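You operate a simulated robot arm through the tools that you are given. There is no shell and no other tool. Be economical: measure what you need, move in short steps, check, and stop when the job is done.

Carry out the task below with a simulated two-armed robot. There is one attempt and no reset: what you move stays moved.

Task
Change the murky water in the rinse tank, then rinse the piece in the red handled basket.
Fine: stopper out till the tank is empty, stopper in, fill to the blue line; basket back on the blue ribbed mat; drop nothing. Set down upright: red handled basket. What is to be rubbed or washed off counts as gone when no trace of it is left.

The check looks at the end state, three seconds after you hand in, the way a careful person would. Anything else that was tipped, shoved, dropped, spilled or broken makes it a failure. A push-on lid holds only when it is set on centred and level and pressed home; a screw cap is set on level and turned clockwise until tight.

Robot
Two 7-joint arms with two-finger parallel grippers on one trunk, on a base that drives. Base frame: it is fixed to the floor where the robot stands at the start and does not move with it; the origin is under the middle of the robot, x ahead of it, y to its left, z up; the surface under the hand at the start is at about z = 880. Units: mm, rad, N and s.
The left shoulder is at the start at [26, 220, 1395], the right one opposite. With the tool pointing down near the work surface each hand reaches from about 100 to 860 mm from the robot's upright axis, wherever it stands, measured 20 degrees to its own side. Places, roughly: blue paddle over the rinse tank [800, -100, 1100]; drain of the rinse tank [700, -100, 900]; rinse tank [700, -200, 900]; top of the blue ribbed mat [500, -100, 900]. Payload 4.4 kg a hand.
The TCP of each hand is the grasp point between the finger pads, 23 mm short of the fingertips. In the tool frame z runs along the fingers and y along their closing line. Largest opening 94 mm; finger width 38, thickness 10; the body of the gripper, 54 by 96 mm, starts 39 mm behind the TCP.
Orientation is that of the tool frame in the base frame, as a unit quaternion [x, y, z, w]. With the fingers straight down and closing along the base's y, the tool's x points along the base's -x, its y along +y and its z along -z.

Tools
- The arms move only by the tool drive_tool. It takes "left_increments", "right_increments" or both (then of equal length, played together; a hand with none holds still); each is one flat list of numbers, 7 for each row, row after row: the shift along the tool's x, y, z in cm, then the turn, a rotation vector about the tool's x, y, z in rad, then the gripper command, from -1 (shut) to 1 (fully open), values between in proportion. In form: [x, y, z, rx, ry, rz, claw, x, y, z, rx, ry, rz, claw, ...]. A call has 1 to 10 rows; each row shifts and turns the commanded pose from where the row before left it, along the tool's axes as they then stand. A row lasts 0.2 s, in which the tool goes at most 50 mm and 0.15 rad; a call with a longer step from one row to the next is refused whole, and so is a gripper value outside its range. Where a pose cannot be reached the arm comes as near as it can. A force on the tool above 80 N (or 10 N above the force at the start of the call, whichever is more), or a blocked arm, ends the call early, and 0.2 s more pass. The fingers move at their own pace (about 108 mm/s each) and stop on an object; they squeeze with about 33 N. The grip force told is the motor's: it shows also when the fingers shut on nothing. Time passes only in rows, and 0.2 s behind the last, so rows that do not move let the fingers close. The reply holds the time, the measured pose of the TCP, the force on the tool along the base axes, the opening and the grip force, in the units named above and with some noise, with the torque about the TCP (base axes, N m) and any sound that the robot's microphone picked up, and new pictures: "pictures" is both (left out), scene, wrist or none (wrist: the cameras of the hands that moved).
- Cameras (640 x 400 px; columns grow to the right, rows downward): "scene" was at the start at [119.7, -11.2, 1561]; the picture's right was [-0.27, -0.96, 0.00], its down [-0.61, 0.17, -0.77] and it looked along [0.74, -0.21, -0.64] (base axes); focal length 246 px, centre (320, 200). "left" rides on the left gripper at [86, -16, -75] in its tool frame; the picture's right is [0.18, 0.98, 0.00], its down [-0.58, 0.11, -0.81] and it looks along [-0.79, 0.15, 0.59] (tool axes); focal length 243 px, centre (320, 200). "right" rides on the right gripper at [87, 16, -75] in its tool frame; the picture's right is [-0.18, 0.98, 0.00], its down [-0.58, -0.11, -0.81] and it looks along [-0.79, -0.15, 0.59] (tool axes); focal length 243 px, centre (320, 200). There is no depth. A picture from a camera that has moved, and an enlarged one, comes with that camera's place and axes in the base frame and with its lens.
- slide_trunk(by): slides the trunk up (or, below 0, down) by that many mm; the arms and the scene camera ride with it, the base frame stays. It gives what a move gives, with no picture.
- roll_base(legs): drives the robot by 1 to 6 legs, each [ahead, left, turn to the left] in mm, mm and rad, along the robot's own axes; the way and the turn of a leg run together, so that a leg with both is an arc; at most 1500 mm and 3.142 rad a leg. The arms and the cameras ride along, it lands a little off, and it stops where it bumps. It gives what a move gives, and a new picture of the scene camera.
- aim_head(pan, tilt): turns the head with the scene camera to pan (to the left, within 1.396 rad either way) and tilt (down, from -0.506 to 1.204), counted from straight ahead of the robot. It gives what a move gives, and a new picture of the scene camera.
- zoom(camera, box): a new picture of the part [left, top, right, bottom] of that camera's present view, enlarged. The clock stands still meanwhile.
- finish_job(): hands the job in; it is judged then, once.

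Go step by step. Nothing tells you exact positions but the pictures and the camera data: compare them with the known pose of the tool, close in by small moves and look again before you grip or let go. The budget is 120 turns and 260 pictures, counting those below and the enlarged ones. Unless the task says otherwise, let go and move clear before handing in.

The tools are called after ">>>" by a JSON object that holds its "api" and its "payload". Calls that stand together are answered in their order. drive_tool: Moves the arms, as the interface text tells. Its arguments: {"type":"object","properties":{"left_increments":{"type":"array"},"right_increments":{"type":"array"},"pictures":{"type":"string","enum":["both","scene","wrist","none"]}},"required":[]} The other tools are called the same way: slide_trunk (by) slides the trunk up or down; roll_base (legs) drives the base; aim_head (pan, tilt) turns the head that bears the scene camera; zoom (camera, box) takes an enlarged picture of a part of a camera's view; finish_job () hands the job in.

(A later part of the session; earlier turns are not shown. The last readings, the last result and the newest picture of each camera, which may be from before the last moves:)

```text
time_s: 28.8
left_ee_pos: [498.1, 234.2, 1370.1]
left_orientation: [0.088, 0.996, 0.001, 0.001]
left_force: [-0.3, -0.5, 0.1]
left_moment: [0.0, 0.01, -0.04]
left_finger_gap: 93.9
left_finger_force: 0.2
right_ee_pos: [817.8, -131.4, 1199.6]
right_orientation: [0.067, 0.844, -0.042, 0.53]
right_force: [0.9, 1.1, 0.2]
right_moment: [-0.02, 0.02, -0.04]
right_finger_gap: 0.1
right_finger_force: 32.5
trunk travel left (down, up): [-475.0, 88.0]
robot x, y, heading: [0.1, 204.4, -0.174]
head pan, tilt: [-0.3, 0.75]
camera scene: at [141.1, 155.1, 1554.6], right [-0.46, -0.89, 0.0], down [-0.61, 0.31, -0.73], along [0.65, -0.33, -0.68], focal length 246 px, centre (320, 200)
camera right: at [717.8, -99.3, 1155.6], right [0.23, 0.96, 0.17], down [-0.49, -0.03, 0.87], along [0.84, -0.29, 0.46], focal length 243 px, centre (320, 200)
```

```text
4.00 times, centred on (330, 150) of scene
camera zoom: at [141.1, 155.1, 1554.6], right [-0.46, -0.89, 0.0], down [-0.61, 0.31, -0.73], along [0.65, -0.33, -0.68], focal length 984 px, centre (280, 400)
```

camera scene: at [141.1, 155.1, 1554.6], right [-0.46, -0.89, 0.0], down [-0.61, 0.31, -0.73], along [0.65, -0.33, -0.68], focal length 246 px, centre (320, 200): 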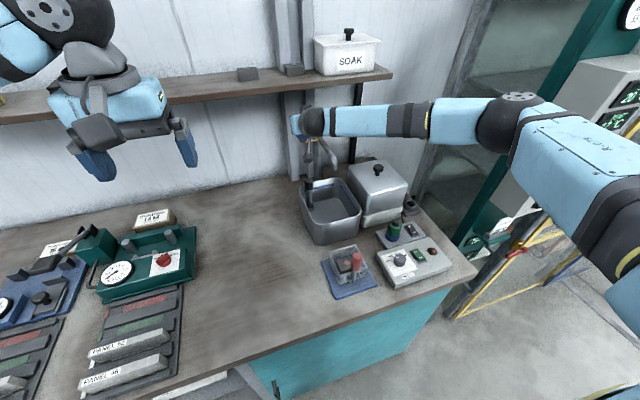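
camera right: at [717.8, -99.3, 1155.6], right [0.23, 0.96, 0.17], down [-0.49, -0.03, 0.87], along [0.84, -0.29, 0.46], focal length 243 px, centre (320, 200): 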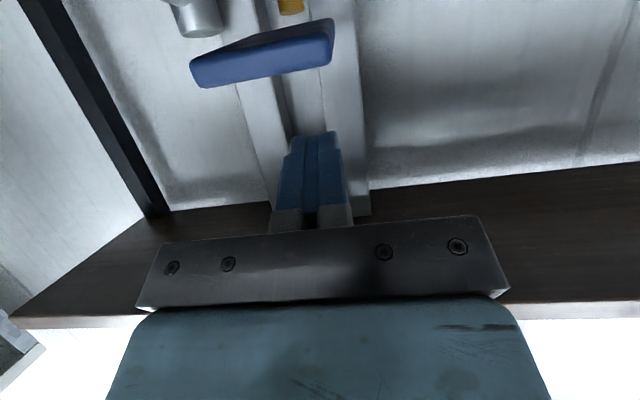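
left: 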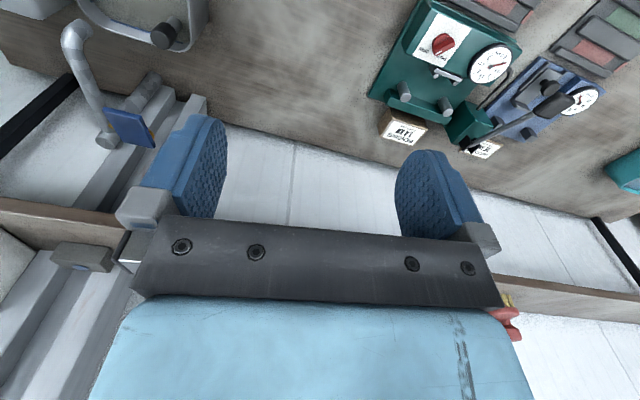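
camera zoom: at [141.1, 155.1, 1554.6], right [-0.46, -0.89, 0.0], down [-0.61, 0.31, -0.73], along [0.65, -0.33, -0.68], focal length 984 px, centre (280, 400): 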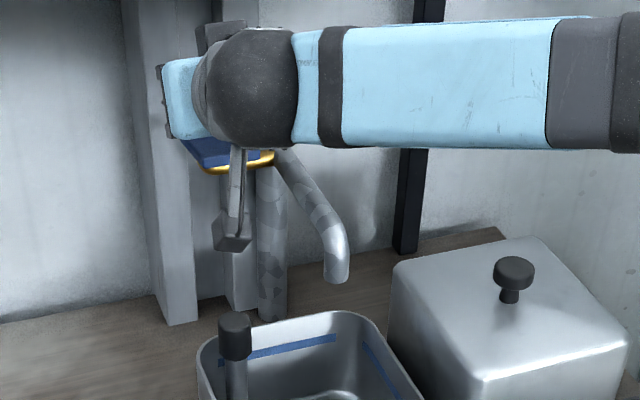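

The tips are about 20 mm above the paddle. I press down gently by 30 mm and watch.

>>> {"api": "drive_tool", "payload": {"right_increments": [0.9, 0, 0.43, 0, 0, 0, -1, 0.9, 0, 0.43, 0, 0, 0, -1, 0.72, 0, 0.34, 0, 0, 0, -1], "pictures": "wrist"}}

>>> {"api": "zoom", "payload": {"camera": "scene", "box": [270, 120, 390, 220]}}

```text
time_s: 29.6
left_ee_pos: [496.6, 234.5, 1371.9]
left_orientation: [0.089, 0.996, -0.001, 0.002]
left_force: [0.5, -0.2, 0.5]
left_moment: [0.05, -0.01, 0.01]
left_finger_gap: 94.3
left_finger_force: 0.1
right_ee_pos: [815.6, -129.9, 1172.9]
right_orientation: [0.067, 0.843, -0.042, 0.532]
right_force: [-0.3, -0.4, 1.1]
right_moment: [0.02, -0.02, -0.01]
right_finger_gap: 0.0
right_finger_force: 33.1
trunk travel left (down, up): [-475.0, 88.0]
robot x, y, heading: [3.5, 203.8, -0.174]
head pan, tilt: [-0.3, 0.75]
camera right: at [716.1, -97.7, 1128.1], right [0.23, 0.96, 0.17], down [-0.49, -0.03, 0.87], along [0.84, -0.29, 0.46], focal length 243 px, centre (320, 200)
```

right: 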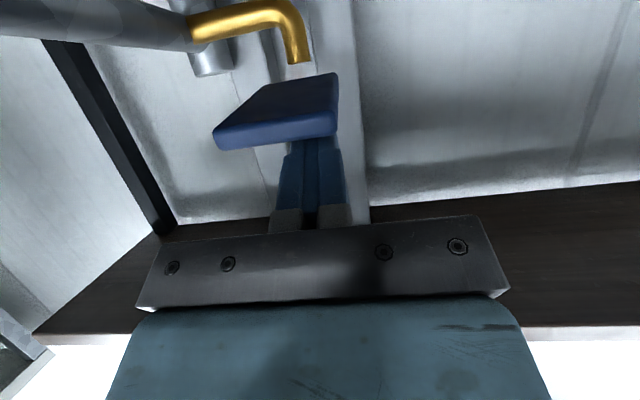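

```text
4.00 times, centred on (330, 170) of scene
camera zoom: at [139.3, 154.9, 1554.9], right [-0.46, -0.89, 0.0], down [-0.61, 0.31, -0.73], along [0.65, -0.33, -0.68], focal length 984 px, centre (280, 320)
```

zoom: 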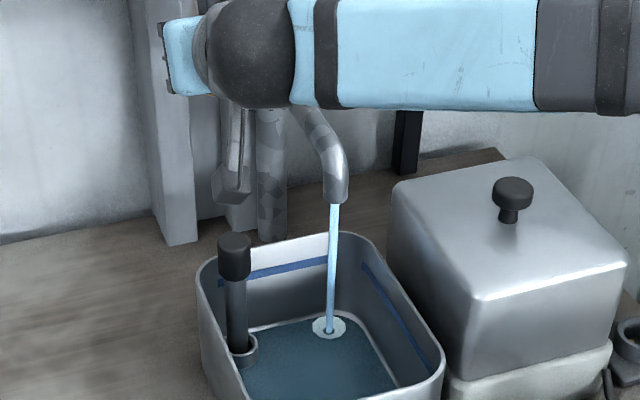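

Water runs into the tank. I lift off after a moment to learn whether it stops by itself.

>>> {"api": "drive_tool", "payload": {"right_increments": [0, 0, 0, 0, 0, 0, -1, -0.9, 0, -0.43, 0, 0, 0, -1, -0.9, 0, -0.43, 0, 0, 0, -1, 0, 0, 0, 0, 0, 0, -1], "pictures": "none"}}

>>> {"api": "zoom", "payload": {"camera": "scene", "box": [270, 120, 390, 220]}}

```text
time_s: 30.6
left_ee_pos: [496.6, 233.3, 1372.0]
left_orientation: [0.088, 0.996, -0.001, 0.001]
left_force: [0.7, -0.3, 0.7]
left_moment: [0.0, 0.02, -0.02]
left_finger_gap: 94.0
left_finger_force: 0.0
right_ee_pos: [816.4, -130.1, 1192.7]
right_orientation: [0.069, 0.843, -0.043, 0.531]
right_force: [-0.5, 0.1, 0.1]
right_moment: [0.02, -0.02, -0.01]
right_finger_gap: 0.0
right_finger_force: 33.5
trunk travel left (down, up): [-475.0, 88.0]
robot x, y, heading: [1.1, 209.7, -0.174]
head pan, tilt: [-0.3, 0.75]
```

```text
4.00 times, centred on (330, 170) of scene
camera zoom: at [140.0, 154.8, 1554.7], right [-0.46, -0.89, 0.0], down [-0.61, 0.31, -0.73], along [0.65, -0.33, -0.68], focal length 984 px, centre (280, 320)
```

zoom: 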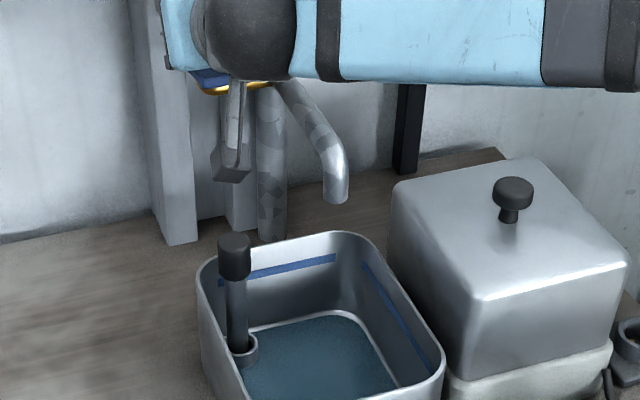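

It is self-closing: the water stopped. I press again and hold for about two seconds.

>>> {"api": "drive_tool", "payload": {"right_increments": [0.9, 0, 0.43, 0, 0, 0, -1, 0.9, 0, 0.43, 0, 0, 0, -1, 0, 0, 0, 0, 0, 0, -1, 0, 0, 0, 0, 0, 0, -1, 0, 0, 0, 0, 0, 0, -1, 0, 0, 0, 0, 0, 0, -1, 0, 0, 0, 0, 0, 0, -1, 0, 0, 0, 0, 0, 0, -1, 0, 0, 0, 0, 0, 0, -1, 0, 0, 0, 0, 0, 0, -1], "pictures": "none"}}

>>> {"api": "zoom", "payload": {"camera": "scene", "box": [270, 120, 390, 220]}}

```text
time_s: 32.8
left_ee_pos: [496.1, 233.8, 1371.0]
left_orientation: [0.089, 0.996, 0.0, 0.002]
left_force: [-0.4, 0.4, -0.8]
left_moment: [0.0, -0.01, 0.0]
left_finger_gap: 94.1
left_finger_force: 0.1
right_ee_pos: [816.5, -131.0, 1172.7]
right_orientation: [0.067, 0.844, -0.042, 0.53]
right_force: [-0.8, 0.1, 1.1]
right_moment: [0.01, -0.08, -0.01]
right_finger_gap: 0.0
right_finger_force: 33.1
trunk travel left (down, up): [-475.0, 88.0]
robot x, y, heading: [0.3, 202.4, -0.178]
head pan, tilt: [-0.3, 0.75]
```

```text
4.00 times, centred on (330, 170) of scene
camera zoom: at [139.6, 155.1, 1554.8], right [-0.46, -0.89, 0.0], down [-0.61, 0.31, -0.73], along [0.65, -0.33, -0.68], focal length 984 px, centre (280, 320)
```

zoom: 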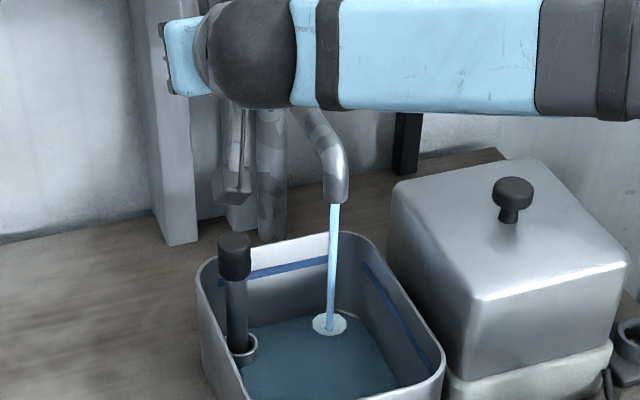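

It rises slowly. I hold on in further two-second spells.

>>> {"api": "drive_tool", "payload": {"right_increments": [0, 0, 0, 0, 0, 0, -1, 0, 0, 0, 0, 0, 0, -1, 0, 0, 0, 0, 0, 0, -1, 0, 0, 0, 0, 0, 0, -1, 0, 0, 0, 0, 0, 0, -1, 0, 0, 0, 0, 0, 0, -1, 0, 0, 0, 0, 0, 0, -1, 0, 0, 0, 0, 0, 0, -1, 0, 0, 0, 0, 0, 0, -1, 0, 0, 0, 0, 0, 0, -1], "pictures": "none"}}

>>> {"api": "zoom", "payload": {"camera": "scene", "box": [270, 120, 390, 220]}}

```text
time_s: 35.0
left_ee_pos: [495.8, 234.1, 1372.2]
left_orientation: [0.089, 0.996, 0.0, 0.001]
left_force: [0.5, -0.1, -0.1]
left_moment: [0.0, 0.0, 0.02]
left_finger_gap: 94.1
left_finger_force: 0.0
right_ee_pos: [815.3, -130.6, 1173.4]
right_orientation: [0.067, 0.844, -0.042, 0.531]
right_force: [-0.1, 0.4, 0.6]
right_moment: [0.01, -0.03, 0.0]
right_finger_gap: 0.0
right_finger_force: 33.0
trunk travel left (down, up): [-475.0, 88.0]
robot x, y, heading: [1.9, 206.1, -0.178]
head pan, tilt: [-0.3, 0.75]
```

```text
4.00 times, centred on (330, 170) of scene
camera zoom: at [139.6, 155.1, 1554.8], right [-0.46, -0.89, 0.0], down [-0.61, 0.31, -0.73], along [0.65, -0.33, -0.68], focal length 984 px, centre (280, 320)
```

zoom: 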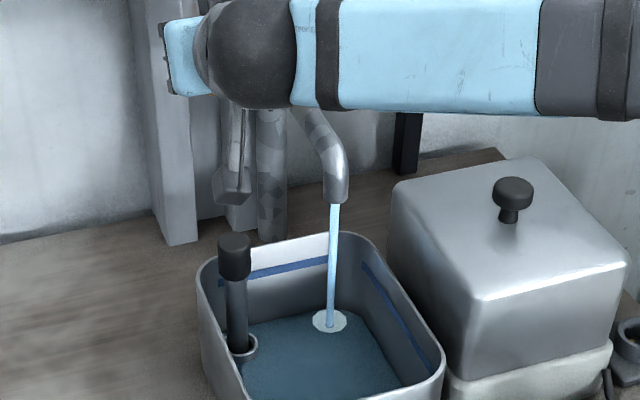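

>>> {"api": "drive_tool", "payload": {"right_increments": [0, 0, 0, 0, 0, 0, -1, 0, 0, 0, 0, 0, 0, -1, 0, 0, 0, 0, 0, 0, -1, 0, 0, 0, 0, 0, 0, -1, 0, 0, 0, 0, 0, 0, -1, 0, 0, 0, 0, 0, 0, -1, 0, 0, 0, 0, 0, 0, -1, 0, 0, 0, 0, 0, 0, -1, 0, 0, 0, 0, 0, 0, -1, 0, 0, 0, 0, 0, 0, -1], "pictures": "none"}}

>>> {"api": "drive_tool", "payload": {"right_increments": [0, 0, 0, 0, 0, 0, -1, 0, 0, 0, 0, 0, 0, -1, 0, 0, 0, 0, 0, 0, -1, 0, 0, 0, 0, 0, 0, -1, 0, 0, 0, 0, 0, 0, -1, 0, 0, 0, 0, 0, 0, -1, 0, 0, 0, 0, 0, 0, -1, 0, 0, 0, 0, 0, 0, -1, 0, 0, 0, 0, 0, 0, -1, 0, 0, 0, 0, 0, 0, -1], "pictures": "none"}}

>>> {"api": "drive_tool", "payload": {"right_increments": [0, 0, 0, 0, 0, 0, -1, 0, 0, 0, 0, 0, 0, -1, 0, 0, 0, 0, 0, 0, -1, 0, 0, 0, 0, 0, 0, -1, 0, 0, 0, 0, 0, 0, -1, 0, 0, 0, 0, 0, 0, -1, 0, 0, 0, 0, 0, 0, -1, 0, 0, 0, 0, 0, 0, -1, 0, 0, 0, 0, 0, 0, -1, 0, 0, 0, 0, 0, 0, -1], "pictures": "none"}}

>>> {"api": "zoom", "payload": {"camera": "scene", "box": [270, 120, 390, 220]}}

```text
time_s: 37.2
left_ee_pos: [495.7, 233.4, 1372.0]
left_orientation: [0.088, 0.996, -0.001, 0.001]
left_force: [0.5, 0.0, -0.2]
left_moment: [-0.03, -0.02, 0.02]
left_finger_gap: 94.0
left_finger_force: 0.1
right_ee_pos: [814.4, -130.7, 1173.2]
right_orientation: [0.067, 0.844, -0.042, 0.531]
right_force: [0.2, 0.2, 0.5]
right_moment: [0.03, -0.02, 0.01]
right_finger_gap: 0.0
right_finger_force: 33.0
trunk travel left (down, up): [-475.0, 88.0]
robot x, y, heading: [-2.6, 206.1, -0.172]
head pan, tilt: [-0.3, 0.75]
```

```text
time_s: 39.4
left_ee_pos: [497.4, 233.7, 1372.2]
left_orientation: [0.089, 0.996, 0.0, 0.002]
left_force: [0.7, -0.1, 0.2]
left_moment: [0.01, 0.01, 0.0]
left_finger_gap: 94.0
left_finger_force: 0.0
right_ee_pos: [815.2, -131.0, 1174.7]
right_orientation: [0.067, 0.844, -0.042, 0.531]
right_force: [-0.1, -0.5, 1.0]
right_moment: [-0.02, -0.01, 0.04]
right_finger_gap: 0.0
right_finger_force: 33.3
trunk travel left (down, up): [-475.0, 88.0]
robot x, y, heading: [-1.7, 208.4, -0.176]
head pan, tilt: [-0.3, 0.75]
```

```text
time_s: 41.6
left_ee_pos: [495.8, 234.4, 1372.1]
left_orientation: [0.089, 0.996, -0.001, 0.002]
left_force: [-0.1, -0.7, -0.3]
left_moment: [0.03, 0.0, 0.02]
left_finger_gap: 93.9
left_finger_force: 0.0
right_ee_pos: [816.0, -130.0, 1173.7]
right_orientation: [0.068, 0.844, -0.042, 0.531]
right_force: [-1.1, -0.3, 1.5]
right_moment: [-0.01, -0.01, 0.04]
right_finger_gap: 0.0
right_finger_force: 33.2
trunk travel left (down, up): [-475.0, 88.0]
robot x, y, heading: [0.1, 205.1, -0.176]
head pan, tilt: [-0.3, 0.75]
```

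```text
4.00 times, centred on (330, 170) of scene
camera zoom: at [139.6, 155.1, 1554.8], right [-0.46, -0.89, 0.0], down [-0.61, 0.31, -0.73], along [0.65, -0.33, -0.68], focal length 984 px, centre (280, 320)
```

zoom: 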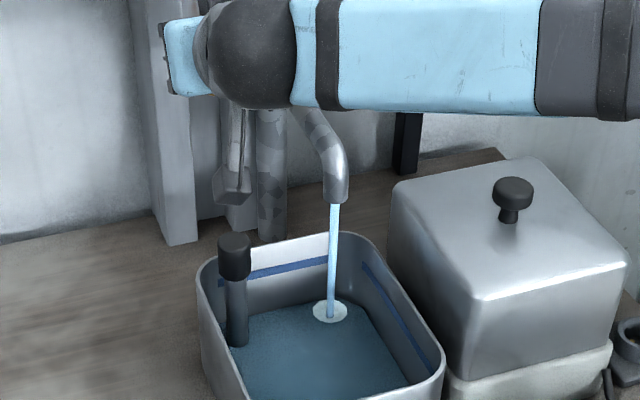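

The rate is steady, about 27 s remain by my estimate. I hold for another 17 s and check.

>>> {"api": "drive_tool", "payload": {"right_increments": [0, 0, 0, 0, 0, 0, -1, 0, 0, 0, 0, 0, 0, -1, 0, 0, 0, 0, 0, 0, -1, 0, 0, 0, 0, 0, 0, -1, 0, 0, 0, 0, 0, 0, -1, 0, 0, 0, 0, 0, 0, -1, 0, 0, 0, 0, 0, 0, -1, 0, 0, 0, 0, 0, 0, -1, 0, 0, 0, 0, 0, 0, -1, 0, 0, 0, 0, 0, 0, -1], "pictures": "none"}}

>>> {"api": "drive_tool", "payload": {"right_increments": [0, 0, 0, 0, 0, 0, -1, 0, 0, 0, 0, 0, 0, -1, 0, 0, 0, 0, 0, 0, -1, 0, 0, 0, 0, 0, 0, -1, 0, 0, 0, 0, 0, 0, -1, 0, 0, 0, 0, 0, 0, -1, 0, 0, 0, 0, 0, 0, -1, 0, 0, 0, 0, 0, 0, -1, 0, 0, 0, 0, 0, 0, -1, 0, 0, 0, 0, 0, 0, -1], "pictures": "none"}}

>>> {"api": "drive_tool", "payload": {"right_increments": [0, 0, 0, 0, 0, 0, -1, 0, 0, 0, 0, 0, 0, -1, 0, 0, 0, 0, 0, 0, -1, 0, 0, 0, 0, 0, 0, -1, 0, 0, 0, 0, 0, 0, -1, 0, 0, 0, 0, 0, 0, -1, 0, 0, 0, 0, 0, 0, -1, 0, 0, 0, 0, 0, 0, -1, 0, 0, 0, 0, 0, 0, -1, 0, 0, 0, 0, 0, 0, -1], "pictures": "none"}}

>>> {"api": "drive_tool", "payload": {"right_increments": [0, 0, 0, 0, 0, 0, -1, 0, 0, 0, 0, 0, 0, -1, 0, 0, 0, 0, 0, 0, -1, 0, 0, 0, 0, 0, 0, -1, 0, 0, 0, 0, 0, 0, -1, 0, 0, 0, 0, 0, 0, -1, 0, 0, 0, 0, 0, 0, -1, 0, 0, 0, 0, 0, 0, -1, 0, 0, 0, 0, 0, 0, -1, 0, 0, 0, 0, 0, 0, -1], "pictures": "none"}}

>>> {"api": "zoom", "payload": {"camera": "scene", "box": [270, 120, 390, 220]}}

```text
time_s: 43.8
left_ee_pos: [496.4, 233.9, 1372.3]
left_orientation: [0.089, 0.996, 0.0, 0.003]
left_force: [-0.2, -0.1, -0.5]
left_moment: [0.0, 0.0, -0.02]
left_finger_gap: 93.9
left_finger_force: 0.1
right_ee_pos: [814.6, -131.1, 1172.4]
right_orientation: [0.067, 0.844, -0.041, 0.531]
right_force: [-0.7, 0.1, 0.9]
right_moment: [0.02, -0.05, 0.0]
right_finger_gap: 0.0
right_finger_force: 32.5
trunk travel left (down, up): [-475.0, 88.0]
robot x, y, heading: [0.6, 208.1, -0.173]
head pan, tilt: [-0.3, 0.75]
```

```text
time_s: 46.0
left_ee_pos: [497.0, 233.3, 1372.4]
left_orientation: [0.088, 0.996, 0.0, 0.002]
left_force: [-0.3, -0.2, -0.2]
left_moment: [-0.01, 0.02, 0.03]
left_finger_gap: 93.9
left_finger_force: 0.0
right_ee_pos: [815.4, -130.5, 1173.3]
right_orientation: [0.068, 0.843, -0.043, 0.531]
right_force: [-0.6, 0.2, 0.8]
right_moment: [0.03, -0.01, 0.02]
right_finger_gap: 0.0
right_finger_force: 32.8
trunk travel left (down, up): [-475.0, 88.0]
robot x, y, heading: [-0.6, 204.3, -0.173]
head pan, tilt: [-0.3, 0.75]
```

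```text
time_s: 48.2
left_ee_pos: [496.2, 233.9, 1371.9]
left_orientation: [0.088, 0.996, 0.0, 0.002]
left_force: [0.6, -0.2, -0.4]
left_moment: [0.02, -0.03, -0.01]
left_finger_gap: 94.0
left_finger_force: 0.2
right_ee_pos: [815.1, -130.3, 1173.0]
right_orientation: [0.067, 0.844, -0.042, 0.531]
right_force: [0.6, 0.1, 1.1]
right_moment: [-0.01, -0.03, 0.01]
right_finger_gap: 0.0
right_finger_force: 33.5
trunk travel left (down, up): [-475.0, 88.0]
robot x, y, heading: [3.3, 207.6, -0.173]
head pan, tilt: [-0.3, 0.75]
```

```text
time_s: 50.4
left_ee_pos: [496.3, 234.2, 1372.1]
left_orientation: [0.089, 0.996, 0.0, 0.002]
left_force: [0.3, -0.5, -0.6]
left_moment: [0.04, 0.0, 0.01]
left_finger_gap: 94.0
left_finger_force: 0.0
right_ee_pos: [815.9, -131.0, 1173.7]
right_orientation: [0.067, 0.843, -0.042, 0.531]
right_force: [-0.9, 0.2, 0.9]
right_moment: [-0.01, 0.0, 0.01]
right_finger_gap: 0.1
right_finger_force: 33.1
trunk travel left (down, up): [-475.0, 88.0]
robot x, y, heading: [1.9, 205.7, -0.174]
head pan, tilt: [-0.3, 0.75]
```

```text
4.00 times, centred on (330, 170) of scene
camera zoom: at [139.6, 155.0, 1554.8], right [-0.46, -0.89, 0.0], down [-0.61, 0.31, -0.73], along [0.65, -0.33, -0.68], focal length 984 px, centre (280, 320)
```

zoom: 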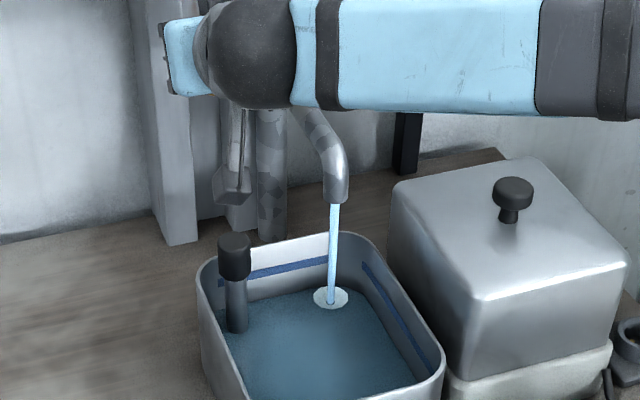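

>>> {"api": "drive_tool", "payload": {"right_increments": [0, 0, 0, 0, 0, 0, -1, 0, 0, 0, 0, 0, 0, -1, 0, 0, 0, 0, 0, 0, -1, 0, 0, 0, 0, 0, 0, -1, 0, 0, 0, 0, 0, 0, -1, 0, 0, 0, 0, 0, 0, -1, 0, 0, 0, 0, 0, 0, -1, 0, 0, 0, 0, 0, 0, -1, 0, 0, 0, 0, 0, 0, -1, 0, 0, 0, 0, 0, 0, -1], "pictures": "none"}}

>>> {"api": "drive_tool", "payload": {"right_increments": [0, 0, 0, 0, 0, 0, -1, 0, 0, 0, 0, 0, 0, -1, 0, 0, 0, 0, 0, 0, -1, 0, 0, 0, 0, 0, 0, -1, 0, 0, 0, 0, 0, 0, -1, 0, 0, 0, 0, 0, 0, -1, 0, 0, 0, 0, 0, 0, -1, 0, 0, 0, 0, 0, 0, -1, 0, 0, 0, 0, 0, 0, -1, 0, 0, 0, 0, 0, 0, -1], "pictures": "none"}}

>>> {"api": "drive_tool", "payload": {"right_increments": [0, 0, 0, 0, 0, 0, -1, 0, 0, 0, 0, 0, 0, -1, 0, 0, 0, 0, 0, 0, -1, 0, 0, 0, 0, 0, 0, -1, 0, 0, 0, 0, 0, 0, -1, 0, 0, 0, 0, 0, 0, -1, 0, 0, 0, 0, 0, 0, -1, 0, 0, 0, 0, 0, 0, -1, 0, 0, 0, 0, 0, 0, -1, 0, 0, 0, 0, 0, 0, -1], "pictures": "none"}}

>>> {"api": "drive_tool", "payload": {"right_increments": [0, 0, 0, 0, 0, 0, -1, 0, 0, 0, 0, 0, 0, -1, 0, 0, 0, 0, 0, 0, -1, 0, 0, 0, 0, 0, 0, -1, 0, 0, 0, 0, 0, 0, -1, 0, 0, 0, 0, 0, 0, -1, 0, 0, 0, 0, 0, 0, -1, 0, 0, 0, 0, 0, 0, -1, 0, 0, 0, 0, 0, 0, -1, 0, 0, 0, 0, 0, 0, -1], "pictures": "none"}}

>>> {"api": "zoom", "payload": {"camera": "scene", "box": [300, 160, 390, 220]}}

```text
time_s: 52.6
left_ee_pos: [496.1, 234.2, 1372.3]
left_orientation: [0.089, 0.996, -0.001, 0.001]
left_force: [-0.4, -0.1, -0.6]
left_moment: [0.0, 0.0, -0.02]
left_finger_gap: 94.0
left_finger_force: 0.0
right_ee_pos: [815.9, -131.0, 1173.1]
right_orientation: [0.068, 0.844, -0.042, 0.531]
right_force: [-0.5, -0.6, 1.9]
right_moment: [0.02, 0.01, 0.03]
right_finger_gap: 0.1
right_finger_force: 33.2
trunk travel left (down, up): [-475.0, 88.0]
robot x, y, heading: [2.9, 205.1, -0.176]
head pan, tilt: [-0.3, 0.75]
```

```text
time_s: 54.8
left_ee_pos: [496.1, 233.6, 1371.5]
left_orientation: [0.089, 0.996, 0.0, 0.002]
left_force: [0.6, -0.2, -0.3]
left_moment: [-0.02, 0.0, 0.01]
left_finger_gap: 94.1
left_finger_force: 0.1
right_ee_pos: [816.5, -131.5, 1174.4]
right_orientation: [0.067, 0.843, -0.041, 0.532]
right_force: [-0.7, -0.3, 0.9]
right_moment: [-0.02, 0.03, 0.03]
right_finger_gap: 0.0
right_finger_force: 33.3
trunk travel left (down, up): [-475.0, 88.0]
robot x, y, heading: [1.6, 206.8, -0.17]
head pan, tilt: [-0.3, 0.75]
```

```text
time_s: 57.0
left_ee_pos: [495.9, 234.2, 1372.0]
left_orientation: [0.088, 0.996, 0.0, 0.001]
left_force: [0.4, 0.1, 0.7]
left_moment: [-0.01, 0.01, 0.0]
left_finger_gap: 94.2
left_finger_force: 0.2
right_ee_pos: [816.4, -129.3, 1173.0]
right_orientation: [0.067, 0.843, -0.042, 0.532]
right_force: [-0.3, 0.0, 1.1]
right_moment: [0.01, -0.03, -0.01]
right_finger_gap: 0.0
right_finger_force: 32.7
trunk travel left (down, up): [-475.0, 88.0]
robot x, y, heading: [-4.3, 200.3, -0.174]
head pan, tilt: [-0.3, 0.75]
```

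```text
time_s: 59.2
left_ee_pos: [496.5, 234.0, 1372.2]
left_orientation: [0.088, 0.996, 0.0, 0.002]
left_force: [-0.2, -0.3, 0.7]
left_moment: [0.0, 0.01, 0.0]
left_finger_gap: 93.8
left_finger_force: 0.0
right_ee_pos: [815.9, -130.6, 1173.2]
right_orientation: [0.068, 0.844, -0.042, 0.531]
right_force: [-0.5, 0.3, -0.1]
right_moment: [0.02, -0.02, -0.02]
right_finger_gap: 0.1
right_finger_force: 32.9
trunk travel left (down, up): [-475.0, 88.0]
robot x, y, heading: [1.2, 202.5, -0.175]
head pan, tilt: [-0.3, 0.75]
```

```text
6.67 times, centred on (345, 190) of scene
camera zoom: at [139.6, 155.0, 1554.8], right [-0.46, -0.89, 0.0], down [-0.61, 0.31, -0.73], along [0.65, -0.33, -0.68], focal length 1640 px, centre (153, 267)
```

zoom: 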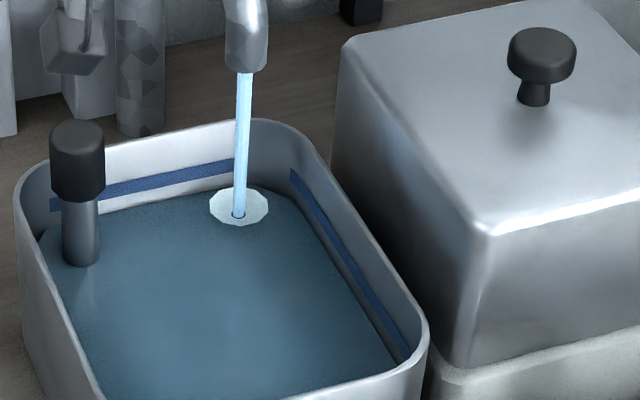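

The water edge is just under the line. I hold about 6 s more.

>>> {"api": "drive_tool", "payload": {"right_increments": [0, 0, 0, 0, 0, 0, -1, 0, 0, 0, 0, 0, 0, -1, 0, 0, 0, 0, 0, 0, -1, 0, 0, 0, 0, 0, 0, -1, 0, 0, 0, 0, 0, 0, -1, 0, 0, 0, 0, 0, 0, -1, 0, 0, 0, 0, 0, 0, -1, 0, 0, 0, 0, 0, 0, -1, 0, 0, 0, 0, 0, 0, -1, 0, 0, 0, 0, 0, 0, -1], "pictures": "none"}}

>>> {"api": "drive_tool", "payload": {"right_increments": [0, 0, 0, 0, 0, 0, -1, 0, 0, 0, 0, 0, 0, -1, 0, 0, 0, 0, 0, 0, -1, 0, 0, 0, 0, 0, 0, -1, 0, 0, 0, 0, 0, 0, -1, 0, 0, 0, 0, 0, 0, -1, 0, 0, 0, 0, 0, 0, -1, 0, 0, 0, 0, 0, 0, -1, 0, 0, 0, 0, 0, 0, -1, 0, 0, 0, 0, 0, 0, -1], "pictures": "none"}}

>>> {"api": "zoom", "payload": {"camera": "scene", "box": [300, 160, 390, 220]}}

```text
time_s: 61.4
left_ee_pos: [495.5, 234.6, 1372.1]
left_orientation: [0.089, 0.996, 0.0, 0.002]
left_force: [0.1, 1.0, -0.3]
left_moment: [-0.04, -0.02, 0.0]
left_finger_gap: 94.2
left_finger_force: 0.1
right_ee_pos: [814.9, -131.5, 1172.9]
right_orientation: [0.068, 0.843, -0.042, 0.531]
right_force: [0.1, -0.3, 1.4]
right_moment: [-0.01, -0.01, -0.01]
right_finger_gap: 0.0
right_finger_force: 32.7
trunk travel left (down, up): [-475.0, 88.0]
robot x, y, heading: [-0.3, 203.1, -0.174]
head pan, tilt: [-0.3, 0.75]
```

```text
time_s: 63.6
left_ee_pos: [497.0, 233.9, 1371.9]
left_orientation: [0.089, 0.996, 0.0, 0.002]
left_force: [0.1, -0.6, 0.3]
left_moment: [-0.01, 0.0, -0.03]
left_finger_gap: 94.1
left_finger_force: 0.1
right_ee_pos: [815.6, -130.9, 1173.4]
right_orientation: [0.068, 0.843, -0.042, 0.531]
right_force: [0.4, -0.5, 2.0]
right_moment: [-0.01, -0.04, -0.03]
right_finger_gap: 0.0
right_finger_force: 32.6
trunk travel left (down, up): [-475.0, 88.0]
robot x, y, heading: [-4.4, 206.6, -0.178]
head pan, tilt: [-0.3, 0.75]
```

```text
6.67 times, centred on (345, 190) of scene
camera zoom: at [139.6, 155.0, 1554.8], right [-0.46, -0.89, 0.0], down [-0.61, 0.31, -0.73], along [0.65, -0.33, -0.68], focal length 1640 px, centre (153, 267)
```

zoom: 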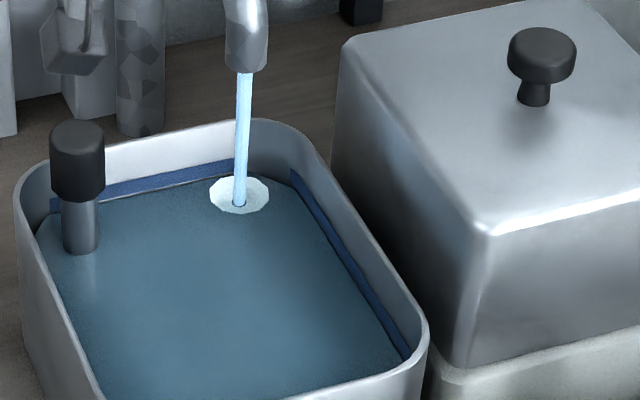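

The water touches the lower edge of the line. I hold about 1.5 s more to bring it to the middle of the line, then let go.

>>> {"api": "drive_tool", "payload": {"right_increments": [0, 0, 0, 0, 0, 0, -1, 0, 0, 0, 0, 0, 0, -1, 0, 0, 0, 0, 0, 0, -1, 0, 0, 0, 0, 0, 0, -1, 0, 0, 0, 0, 0, 0, -1, 0, 0, 0, 0, 0, 0, -1, 0, 0, 0, 0, 0, 0, -1, 0, 0, 0, 0, 0, 0, -1, -0.9, 0, -0.43, 0, 0, 0, -1, -0.9, 0, -0.43, 0, 0, 0, -1], "pictures": "none"}}

>>> {"api": "drive_tool", "payload": {"right_increments": [0, 0, -4, 0, 0, 0, -1, 0, 0, -4, 0, 0, 0, -1, 0, 0, -4, 0, 0, 0, -1]}}

>>> {"api": "zoom", "payload": {"camera": "scene", "box": [300, 160, 390, 220]}}

```text
time_s: 65.8
left_ee_pos: [496.8, 235.0, 1371.2]
left_orientation: [0.089, 0.996, 0.0, 0.001]
left_force: [0.1, -0.4, -0.8]
left_moment: [0.03, 0.04, -0.02]
left_finger_gap: 93.9
left_finger_force: 0.1
right_ee_pos: [815.2, -130.0, 1195.4]
right_orientation: [0.067, 0.844, -0.042, 0.531]
right_force: [0.9, -0.2, -0.7]
right_moment: [-0.01, 0.0, -0.03]
right_finger_gap: 0.0
right_finger_force: 32.7
trunk travel left (down, up): [-475.0, 88.0]
robot x, y, heading: [-1.5, 205.5, -0.175]
head pan, tilt: [-0.3, 0.75]
```

```text
time_s: 66.6
left_ee_pos: [495.7, 234.7, 1372.8]
left_orientation: [0.089, 0.996, 0.0, 0.001]
left_force: [-0.1, 0.0, 0.3]
left_moment: [-0.03, -0.05, 0.02]
left_finger_gap: 93.9
left_finger_force: 0.1
right_ee_pos: [705.3, -115.0, 1246.7]
right_orientation: [0.068, 0.844, -0.042, 0.531]
right_force: [-0.3, 0.1, 0.7]
right_moment: [-0.03, 0.01, 0.02]
right_finger_gap: 0.0
right_finger_force: 32.7
trunk travel left (down, up): [-475.0, 88.0]
robot x, y, heading: [0.9, 204.1, -0.172]
head pan, tilt: [-0.3, 0.75]
camera scene: at [138.6, 154.8, 1554.9], right [-0.46, -0.89, 0.0], down [-0.61, 0.31, -0.73], along [0.65, -0.33, -0.68], focal length 246 px, centre (320, 200)
camera right: at [606.5, -82.4, 1201.0], right [0.23, 0.96, 0.17], down [-0.49, -0.03, 0.87], along [0.84, -0.29, 0.46], focal length 243 px, centre (320, 200)
```

scene: 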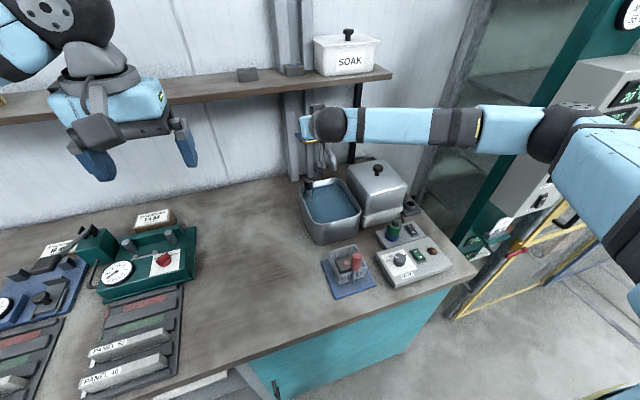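
right: 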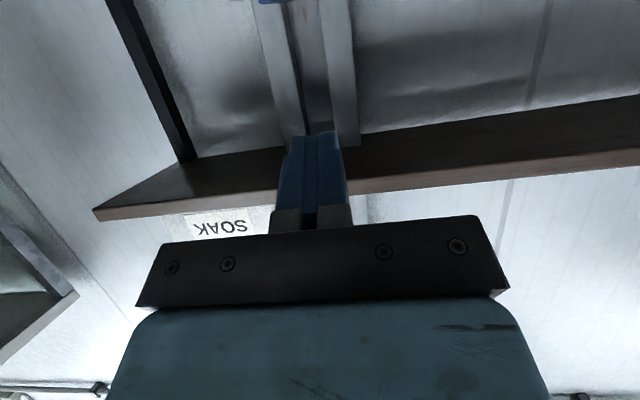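

```text
6.67 times, centred on (345, 190) of scene
camera zoom: at [138.6, 154.8, 1554.9], right [-0.46, -0.89, 0.0], down [-0.61, 0.31, -0.73], along [0.65, -0.33, -0.68], focal length 1640 px, centre (153, 267)
```

zoom: 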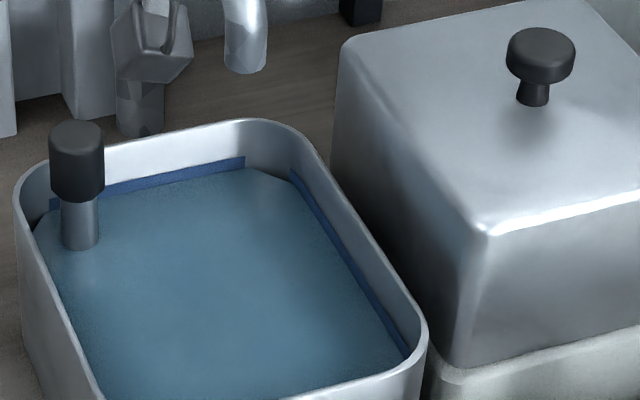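

The level sits on the middle of the blue line and the water has stopped. Now I look at the basket.

>>> {"api": "zoom", "payload": {"camera": "scene", "box": [310, 230, 385, 305]}}

```text
5.33 times, centred on (348, 268) of scene
camera zoom: at [138.6, 154.8, 1554.9], right [-0.46, -0.89, 0.0], down [-0.61, 0.31, -0.73], along [0.65, -0.33, -0.68], focal length 1312 px, centre (173, -160)
```

zoom: 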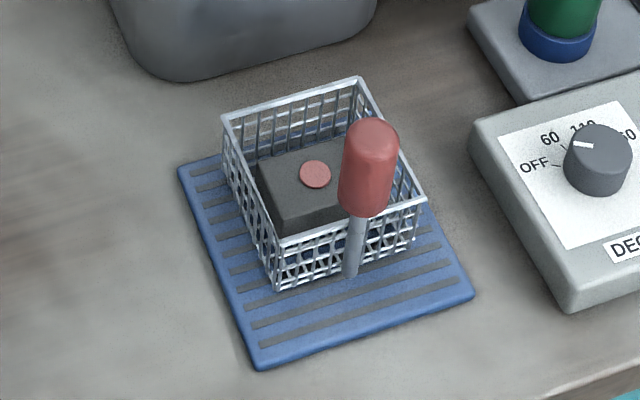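

The handle is a vertical red grip at about (419, -95), z 952–1028, on the robot side of the basket. I pull the right hand back and turn it to point down again.

>>> {"api": "drive_tool", "payload": {"right_increments": [2.1, 0, -4.43, 0, 0, 0, 0.2, 2.1, 0, -4.43, 0, 0, 0, 0.2, 2.1, 0, -4.43, 0, 0, 0, 0.2, 0, 0, 0, 0, 0.15, 0, 0.2, 0, 0, 0, 0, 0.15, 0, 0.2, 0, 0, 0, 0, 0.15, 0, 0.2, 0, 0, 0, 0, 0.15, 0, 0.2, 0, 0, 0, 0, 0.15, 0, 0.2, 0, 0, 0, 0, 0.15, 0, 0.2, 0, 0, 0, 0, 0.15, 0, 0.2]}}

```text
time_s: 68.8
left_ee_pos: [498.1, 234.3, 1371.2]
left_orientation: [0.088, 0.996, 0.0, 0.001]
left_force: [-0.2, -0.5, 0.9]
left_moment: [0.0, 0.04, 0.02]
left_finger_gap: 93.8
left_finger_force: 0.1
right_ee_pos: [564.2, -90.8, 1244.6]
right_orientation: [0.079, 0.996, -0.002, 0.036]
right_force: [-0.5, -0.1, -0.9]
right_moment: [0.01, 0.01, 0.02]
right_finger_gap: 56.3
right_finger_force: 0.1
trunk travel left (down, up): [-475.0, 88.0]
robot x, y, heading: [1.7, 202.3, -0.179]
head pan, tilt: [-0.3, 0.75]
camera scene: at [140.7, 155.1, 1554.7], right [-0.46, -0.89, 0.0], down [-0.61, 0.31, -0.73], along [0.65, -0.33, -0.68], focal length 246 px, centre (320, 200)
camera right: at [476.9, -60.3, 1313.9], right [0.34, 0.94, 0.01], down [0.5, -0.19, 0.85], along [0.8, -0.28, -0.53], focal length 243 px, centre (320, 200)
```

scene: 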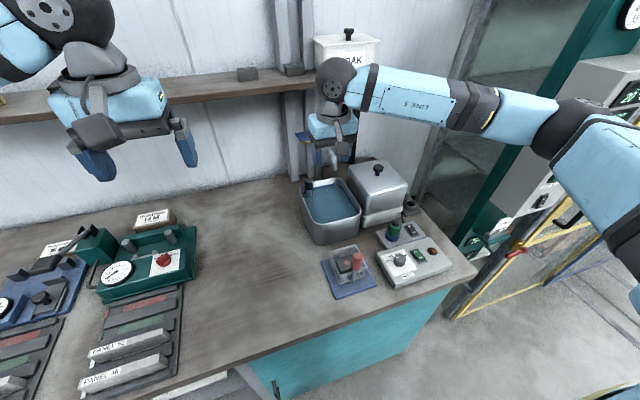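
right: 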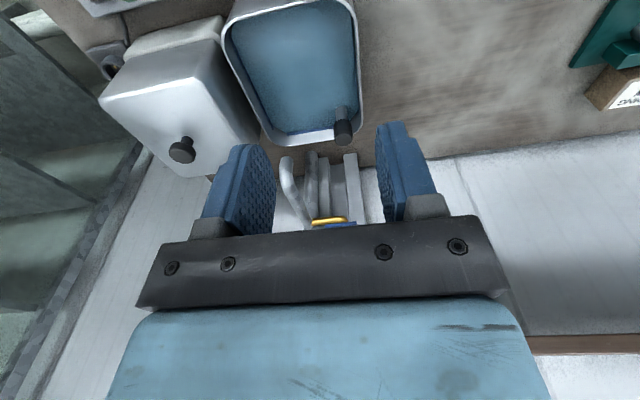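

I check the elbow's clearance to the machine before pulling the hand further back.

>>> {"api": "aim_head", "payload": {"pan": -0.95, "tilt": 0.75}}

```text
time_s: 69.8
left_ee_pos: [496.5, 233.4, 1372.6]
left_orientation: [0.089, 0.996, 0.0, 0.001]
left_force: [-0.7, 0.3, -0.5]
left_moment: [0.0, -0.01, 0.03]
left_finger_gap: 94.1
left_finger_force: 0.0
right_ee_pos: [563.6, -90.3, 1245.4]
right_orientation: [0.08, 0.996, -0.002, 0.037]
right_force: [0.4, -0.2, 0.3]
right_moment: [-0.01, 0.0, 0.03]
right_finger_gap: 56.5
right_finger_force: 0.3
trunk travel left (down, up): [-475.0, 88.0]
robot x, y, heading: [4.5, 204.5, -0.174]
head pan, tilt: [-0.949, 0.75]
camera scene: at [102.1, 118.2, 1554.8], right [-0.9, -0.43, 0.0], down [-0.3, 0.61, -0.73], along [0.32, -0.66, -0.68], focal length 246 px, centre (320, 200)
```

scene: 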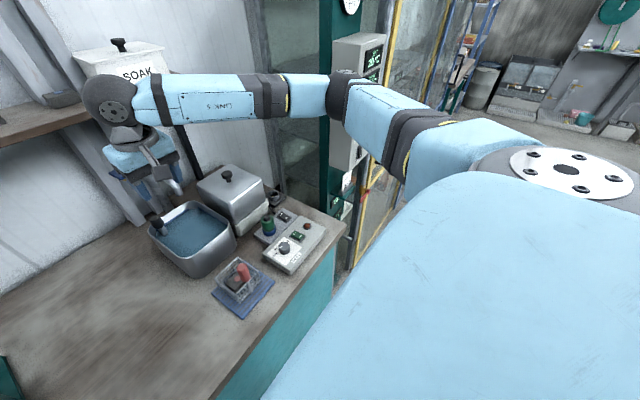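

There is enough elbow room. I bring the hand above the basket handle and straighten the last tilt.

>>> {"api": "drive_tool", "payload": {"right_increments": [0, 0, 0, 0, 0.074, 0, 0.2, 2.85, -0.55, 2.5, 0, 0, 0, 0.2, 2.85, -0.55, 2.5, 0, 0, 0, 0.2, 2.85, -0.55, 2.5, 0, 0, 0, 0.2, 2.85, -0.55, 2.5, 0, 0, 0, 0.2, 2.85, -0.55, 2.5, 0, 0, 0, 0.2]}}

```text
time_s: 71.2
left_ee_pos: [494.4, 234.0, 1371.8]
left_orientation: [0.089, 0.996, 0.0, 0.003]
left_force: [-0.2, 0.2, 0.1]
left_moment: [0.03, -0.01, 0.0]
left_finger_gap: 94.1
left_finger_force: 0.2
right_ee_pos: [414.2, -94.4, 1120.1]
right_orientation: [0.079, 0.997, 0.001, 0.001]
right_force: [-0.3, 0.1, 0.1]
right_moment: [-0.02, -0.04, 0.0]
right_finger_gap: 56.3
right_finger_force: 0.0
trunk travel left (down, up): [-475.0, 88.0]
robot x, y, heading: [-1.6, 205.8, -0.176]
head pan, tilt: [-0.949, 0.75]
camera scene: at [100.9, 117.5, 1554.9], right [-0.9, -0.43, 0.0], down [-0.29, 0.62, -0.73], along [0.32, -0.66, -0.68], focal length 246 px, centre (320, 200)
camera right: at [332.3, -66.0, 1194.9], right [0.34, 0.94, 0.0], down [0.56, -0.2, 0.81], along [0.76, -0.27, -0.59], focal length 243 px, centre (320, 200)
```

scene: 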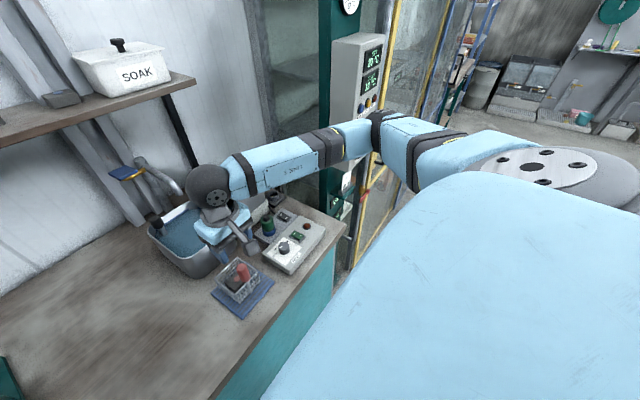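
right: 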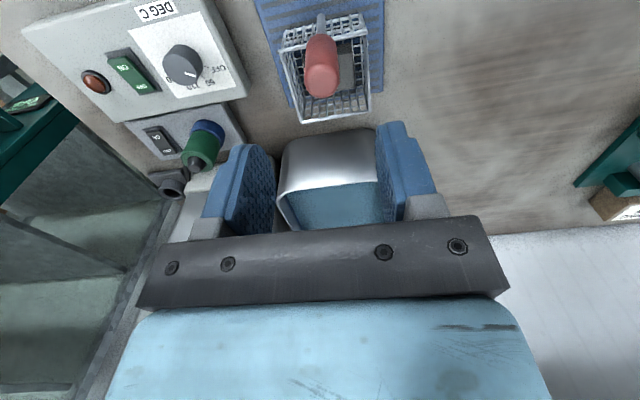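

The handle confirms at (419, -96). I lower onto it.

>>> {"api": "drive_tool", "payload": {"right_increments": [-0.17, -0.03, 4.15, 0, 0, 0, 0.2, -0.17, -0.03, 4.15, 0, 0, 0, 0.2, -0.18, -0.03, 4.2, 0, 0, 0, 0.2], "pictures": "wrist"}}

>>> {"api": "aim_head", "payload": {"pan": -0.35, "tilt": 0.85}}

```text
time_s: 72.0
left_ee_pos: [497.3, 234.0, 1371.7]
left_orientation: [0.088, 0.996, 0.001, 0.001]
left_force: [0.2, -0.4, -0.3]
left_moment: [0.02, 0.06, 0.02]
left_finger_gap: 93.9
left_finger_force: 0.1
right_ee_pos: [423.0, -95.5, 994.2]
right_orientation: [0.079, 0.997, 0.0, -0.001]
right_force: [0.8, 0.8, 0.5]
right_moment: [-0.04, 0.04, -0.01]
right_finger_gap: 56.2
right_finger_force: 0.0
trunk travel left (down, up): [-475.0, 88.0]
robot x, y, heading: [-1.3, 204.9, -0.176]
head pan, tilt: [-0.949, 0.75]
camera right: at [340.0, -65.5, 1068.6], right [0.34, 0.94, 0.0], down [0.56, -0.2, 0.81], along [0.76, -0.27, -0.59], focal length 243 px, centre (320, 200)
```

right: 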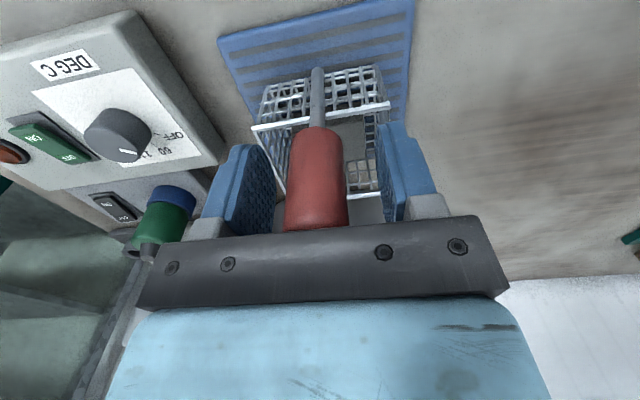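

```text
time_s: 73.0
left_ee_pos: [496.9, 233.8, 1371.5]
left_orientation: [0.09, 0.996, -0.001, 0.002]
left_force: [-0.1, -0.5, -0.1]
left_moment: [0.0, 0.0, 0.03]
left_finger_gap: 93.8
left_finger_force: 0.2
right_ee_pos: [421.0, -95.0, 995.0]
right_orientation: [0.079, 0.997, 0.001, -0.001]
right_force: [-0.6, 0.7, -0.8]
right_moment: [0.0, 0.02, 0.03]
right_finger_gap: 56.3
right_finger_force: 0.0
trunk travel left (down, up): [-475.0, 88.0]
robot x, y, heading: [-1.2, 203.2, -0.168]
head pan, tilt: [-0.351, 0.85]
camera scene: at [133.8, 153.5, 1546.8], right [-0.5, -0.86, 0.0], down [-0.65, 0.38, -0.66], along [0.57, -0.33, -0.75], focal length 246 px, centre (320, 200)
```

scene: 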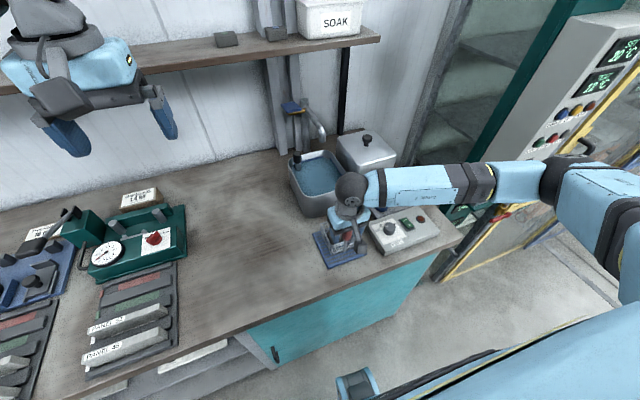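

The handle is centred between the pads. I grip it and lift a little.

>>> {"api": "drive_tool", "payload": {"right_increments": [0, 0, 0, 0, 0, 0, -1, 0, 0, 0, 0, 0, 0, -1, 0, 0, 0, 0, 0, 0, -1, 0, 0, -1, 0, 0, 0, -1, 0, 0, -2, 0, 0, 0, -1, 0, 0, 0, 0, 0, 0, -1]}}

>>> {"api": "zoom", "payload": {"camera": "scene", "box": [300, 180, 400, 280]}}

```text
time_s: 74.4
left_ee_pos: [497.7, 233.4, 1371.4]
left_orientation: [0.088, 0.996, 0.0, 0.001]
left_force: [0.6, 0.0, -1.0]
left_moment: [0.02, -0.01, -0.04]
left_finger_gap: 93.9
left_finger_force: 0.0
right_ee_pos: [422.4, -94.4, 1024.4]
right_orientation: [0.079, 0.997, 0.001, 0.0]
right_force: [-0.1, 0.1, -1.6]
right_moment: [0.11, 0.09, 0.0]
right_finger_gap: 24.9
right_finger_force: 33.4
trunk travel left (down, up): [-475.0, 88.0]
robot x, y, heading: [2.6, 201.6, -0.174]
head pan, tilt: [-0.351, 0.85]
camera scene: at [134.2, 153.2, 1546.7], right [-0.5, -0.86, 0.0], down [-0.65, 0.38, -0.66], along [0.57, -0.33, -0.75], focal length 246 px, centre (320, 200)
camera right: at [340.2, -65.9, 1099.5], right [0.34, 0.94, 0.0], down [0.56, -0.2, 0.81], along [0.76, -0.27, -0.59], focal length 243 px, centre (320, 200)
```

scene: 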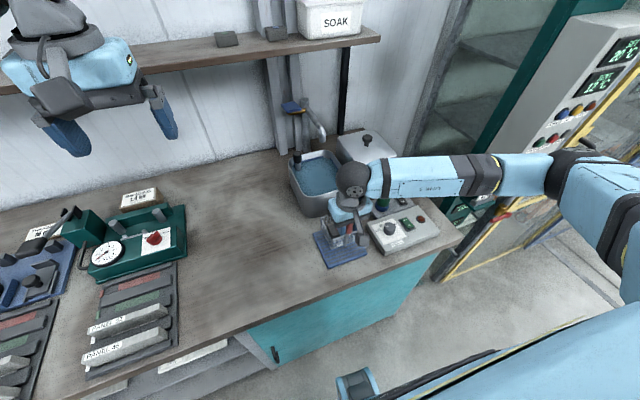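
right: 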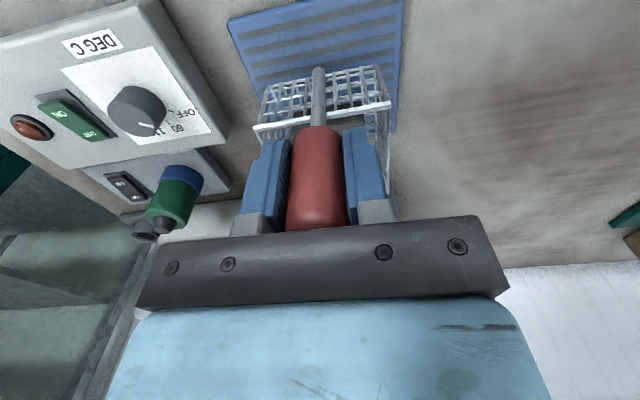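

```text
4.00 times, centred on (350, 230) of scene
camera zoom: at [134.2, 153.2, 1546.7], right [-0.5, -0.86, 0.0], down [-0.65, 0.38, -0.66], along [0.57, -0.33, -0.75], focal length 984 px, centre (200, 80)
```

zoom: 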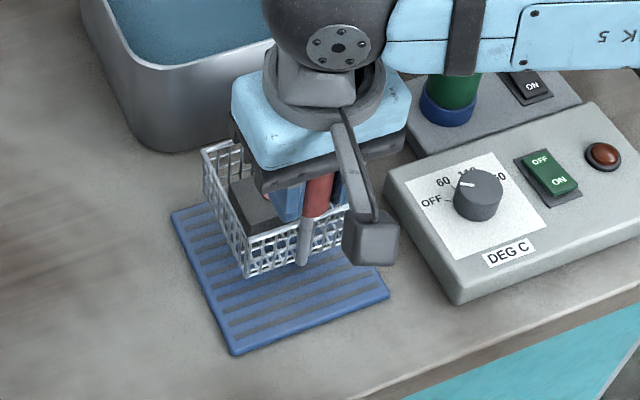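

The basket hangs level. I lift it clear of the tank rim and carry it over the tank.

>>> {"api": "drive_tool", "payload": {"right_increments": [0, 0, -3, 0, 0, 0, -1, 0, 0, -3.3, 0, 0, 0, -1, 0, 0, -3.3, 0, 0, 0, -1, -2.4, -0.35, 0, 0, 0, 0, -1, -3.3, -0.5, 0, 0, 0, 0, -1, -3.3, -0.5, 0, 0, 0, 0, -1, -3.3, -0.5, 0, 0, 0, 0, -1, -3.3, -0.5, 0, 0, 0, 0, -1, -3.2, -0.45, 0, 0, 0, 0, -1, 0, 0, 0, 0, 0, 0, -1]}}

>>> {"api": "zoom", "payload": {"camera": "scene", "box": [260, 110, 400, 230]}}

```text
time_s: 76.6
left_ee_pos: [495.5, 234.2, 1372.1]
left_orientation: [0.09, 0.996, 0.0, 0.002]
left_force: [-0.1, -0.8, 0.3]
left_moment: [0.03, 0.01, -0.01]
left_finger_gap: 94.1
left_finger_force: 0.1
right_ee_pos: [604.6, -155.6, 1119.6]
right_orientation: [0.079, 0.997, 0.001, 0.0]
right_force: [0.8, -0.3, -2.7]
right_moment: [-0.02, 0.08, -0.02]
right_finger_gap: 25.1
right_finger_force: 33.5
trunk travel left (down, up): [-475.0, 88.0]
robot x, y, heading: [-5.6, 205.5, -0.174]
head pan, tilt: [-0.351, 0.85]
camera scene: at [133.3, 153.1, 1546.8], right [-0.5, -0.86, 0.0], down [-0.65, 0.38, -0.66], along [0.57, -0.33, -0.75], focal length 246 px, centre (320, 200)
camera right: at [521.5, -125.5, 1195.0], right [0.34, 0.94, 0.0], down [0.56, -0.2, 0.81], along [0.76, -0.27, -0.59], focal length 243 px, centre (320, 200)
```

scene: 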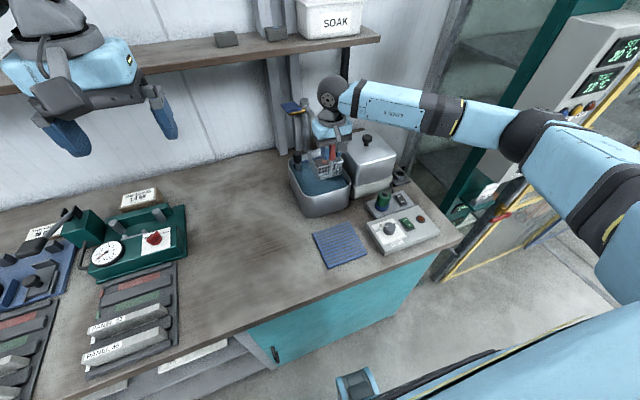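
right: 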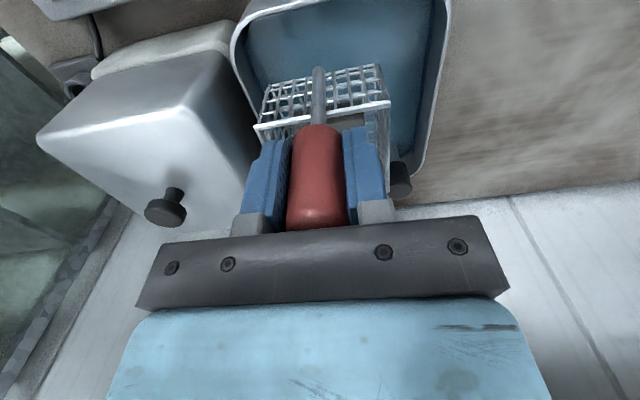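

```text
3.33 times, centred on (330, 170) of scene
camera zoom: at [133.3, 153.1, 1546.8], right [-0.5, -0.86, 0.0], down [-0.65, 0.38, -0.66], along [0.57, -0.33, -0.75], focal length 820 px, centre (287, 300)
```

zoom: 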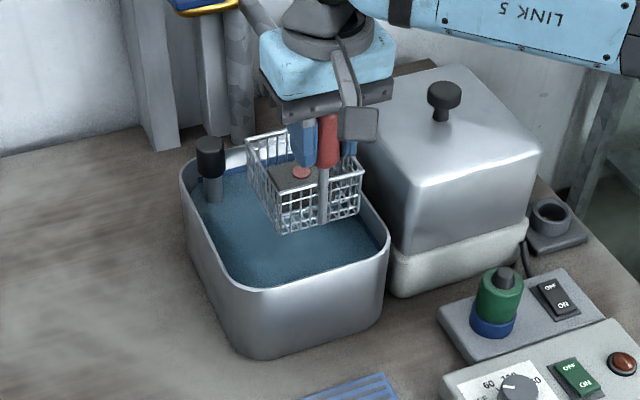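

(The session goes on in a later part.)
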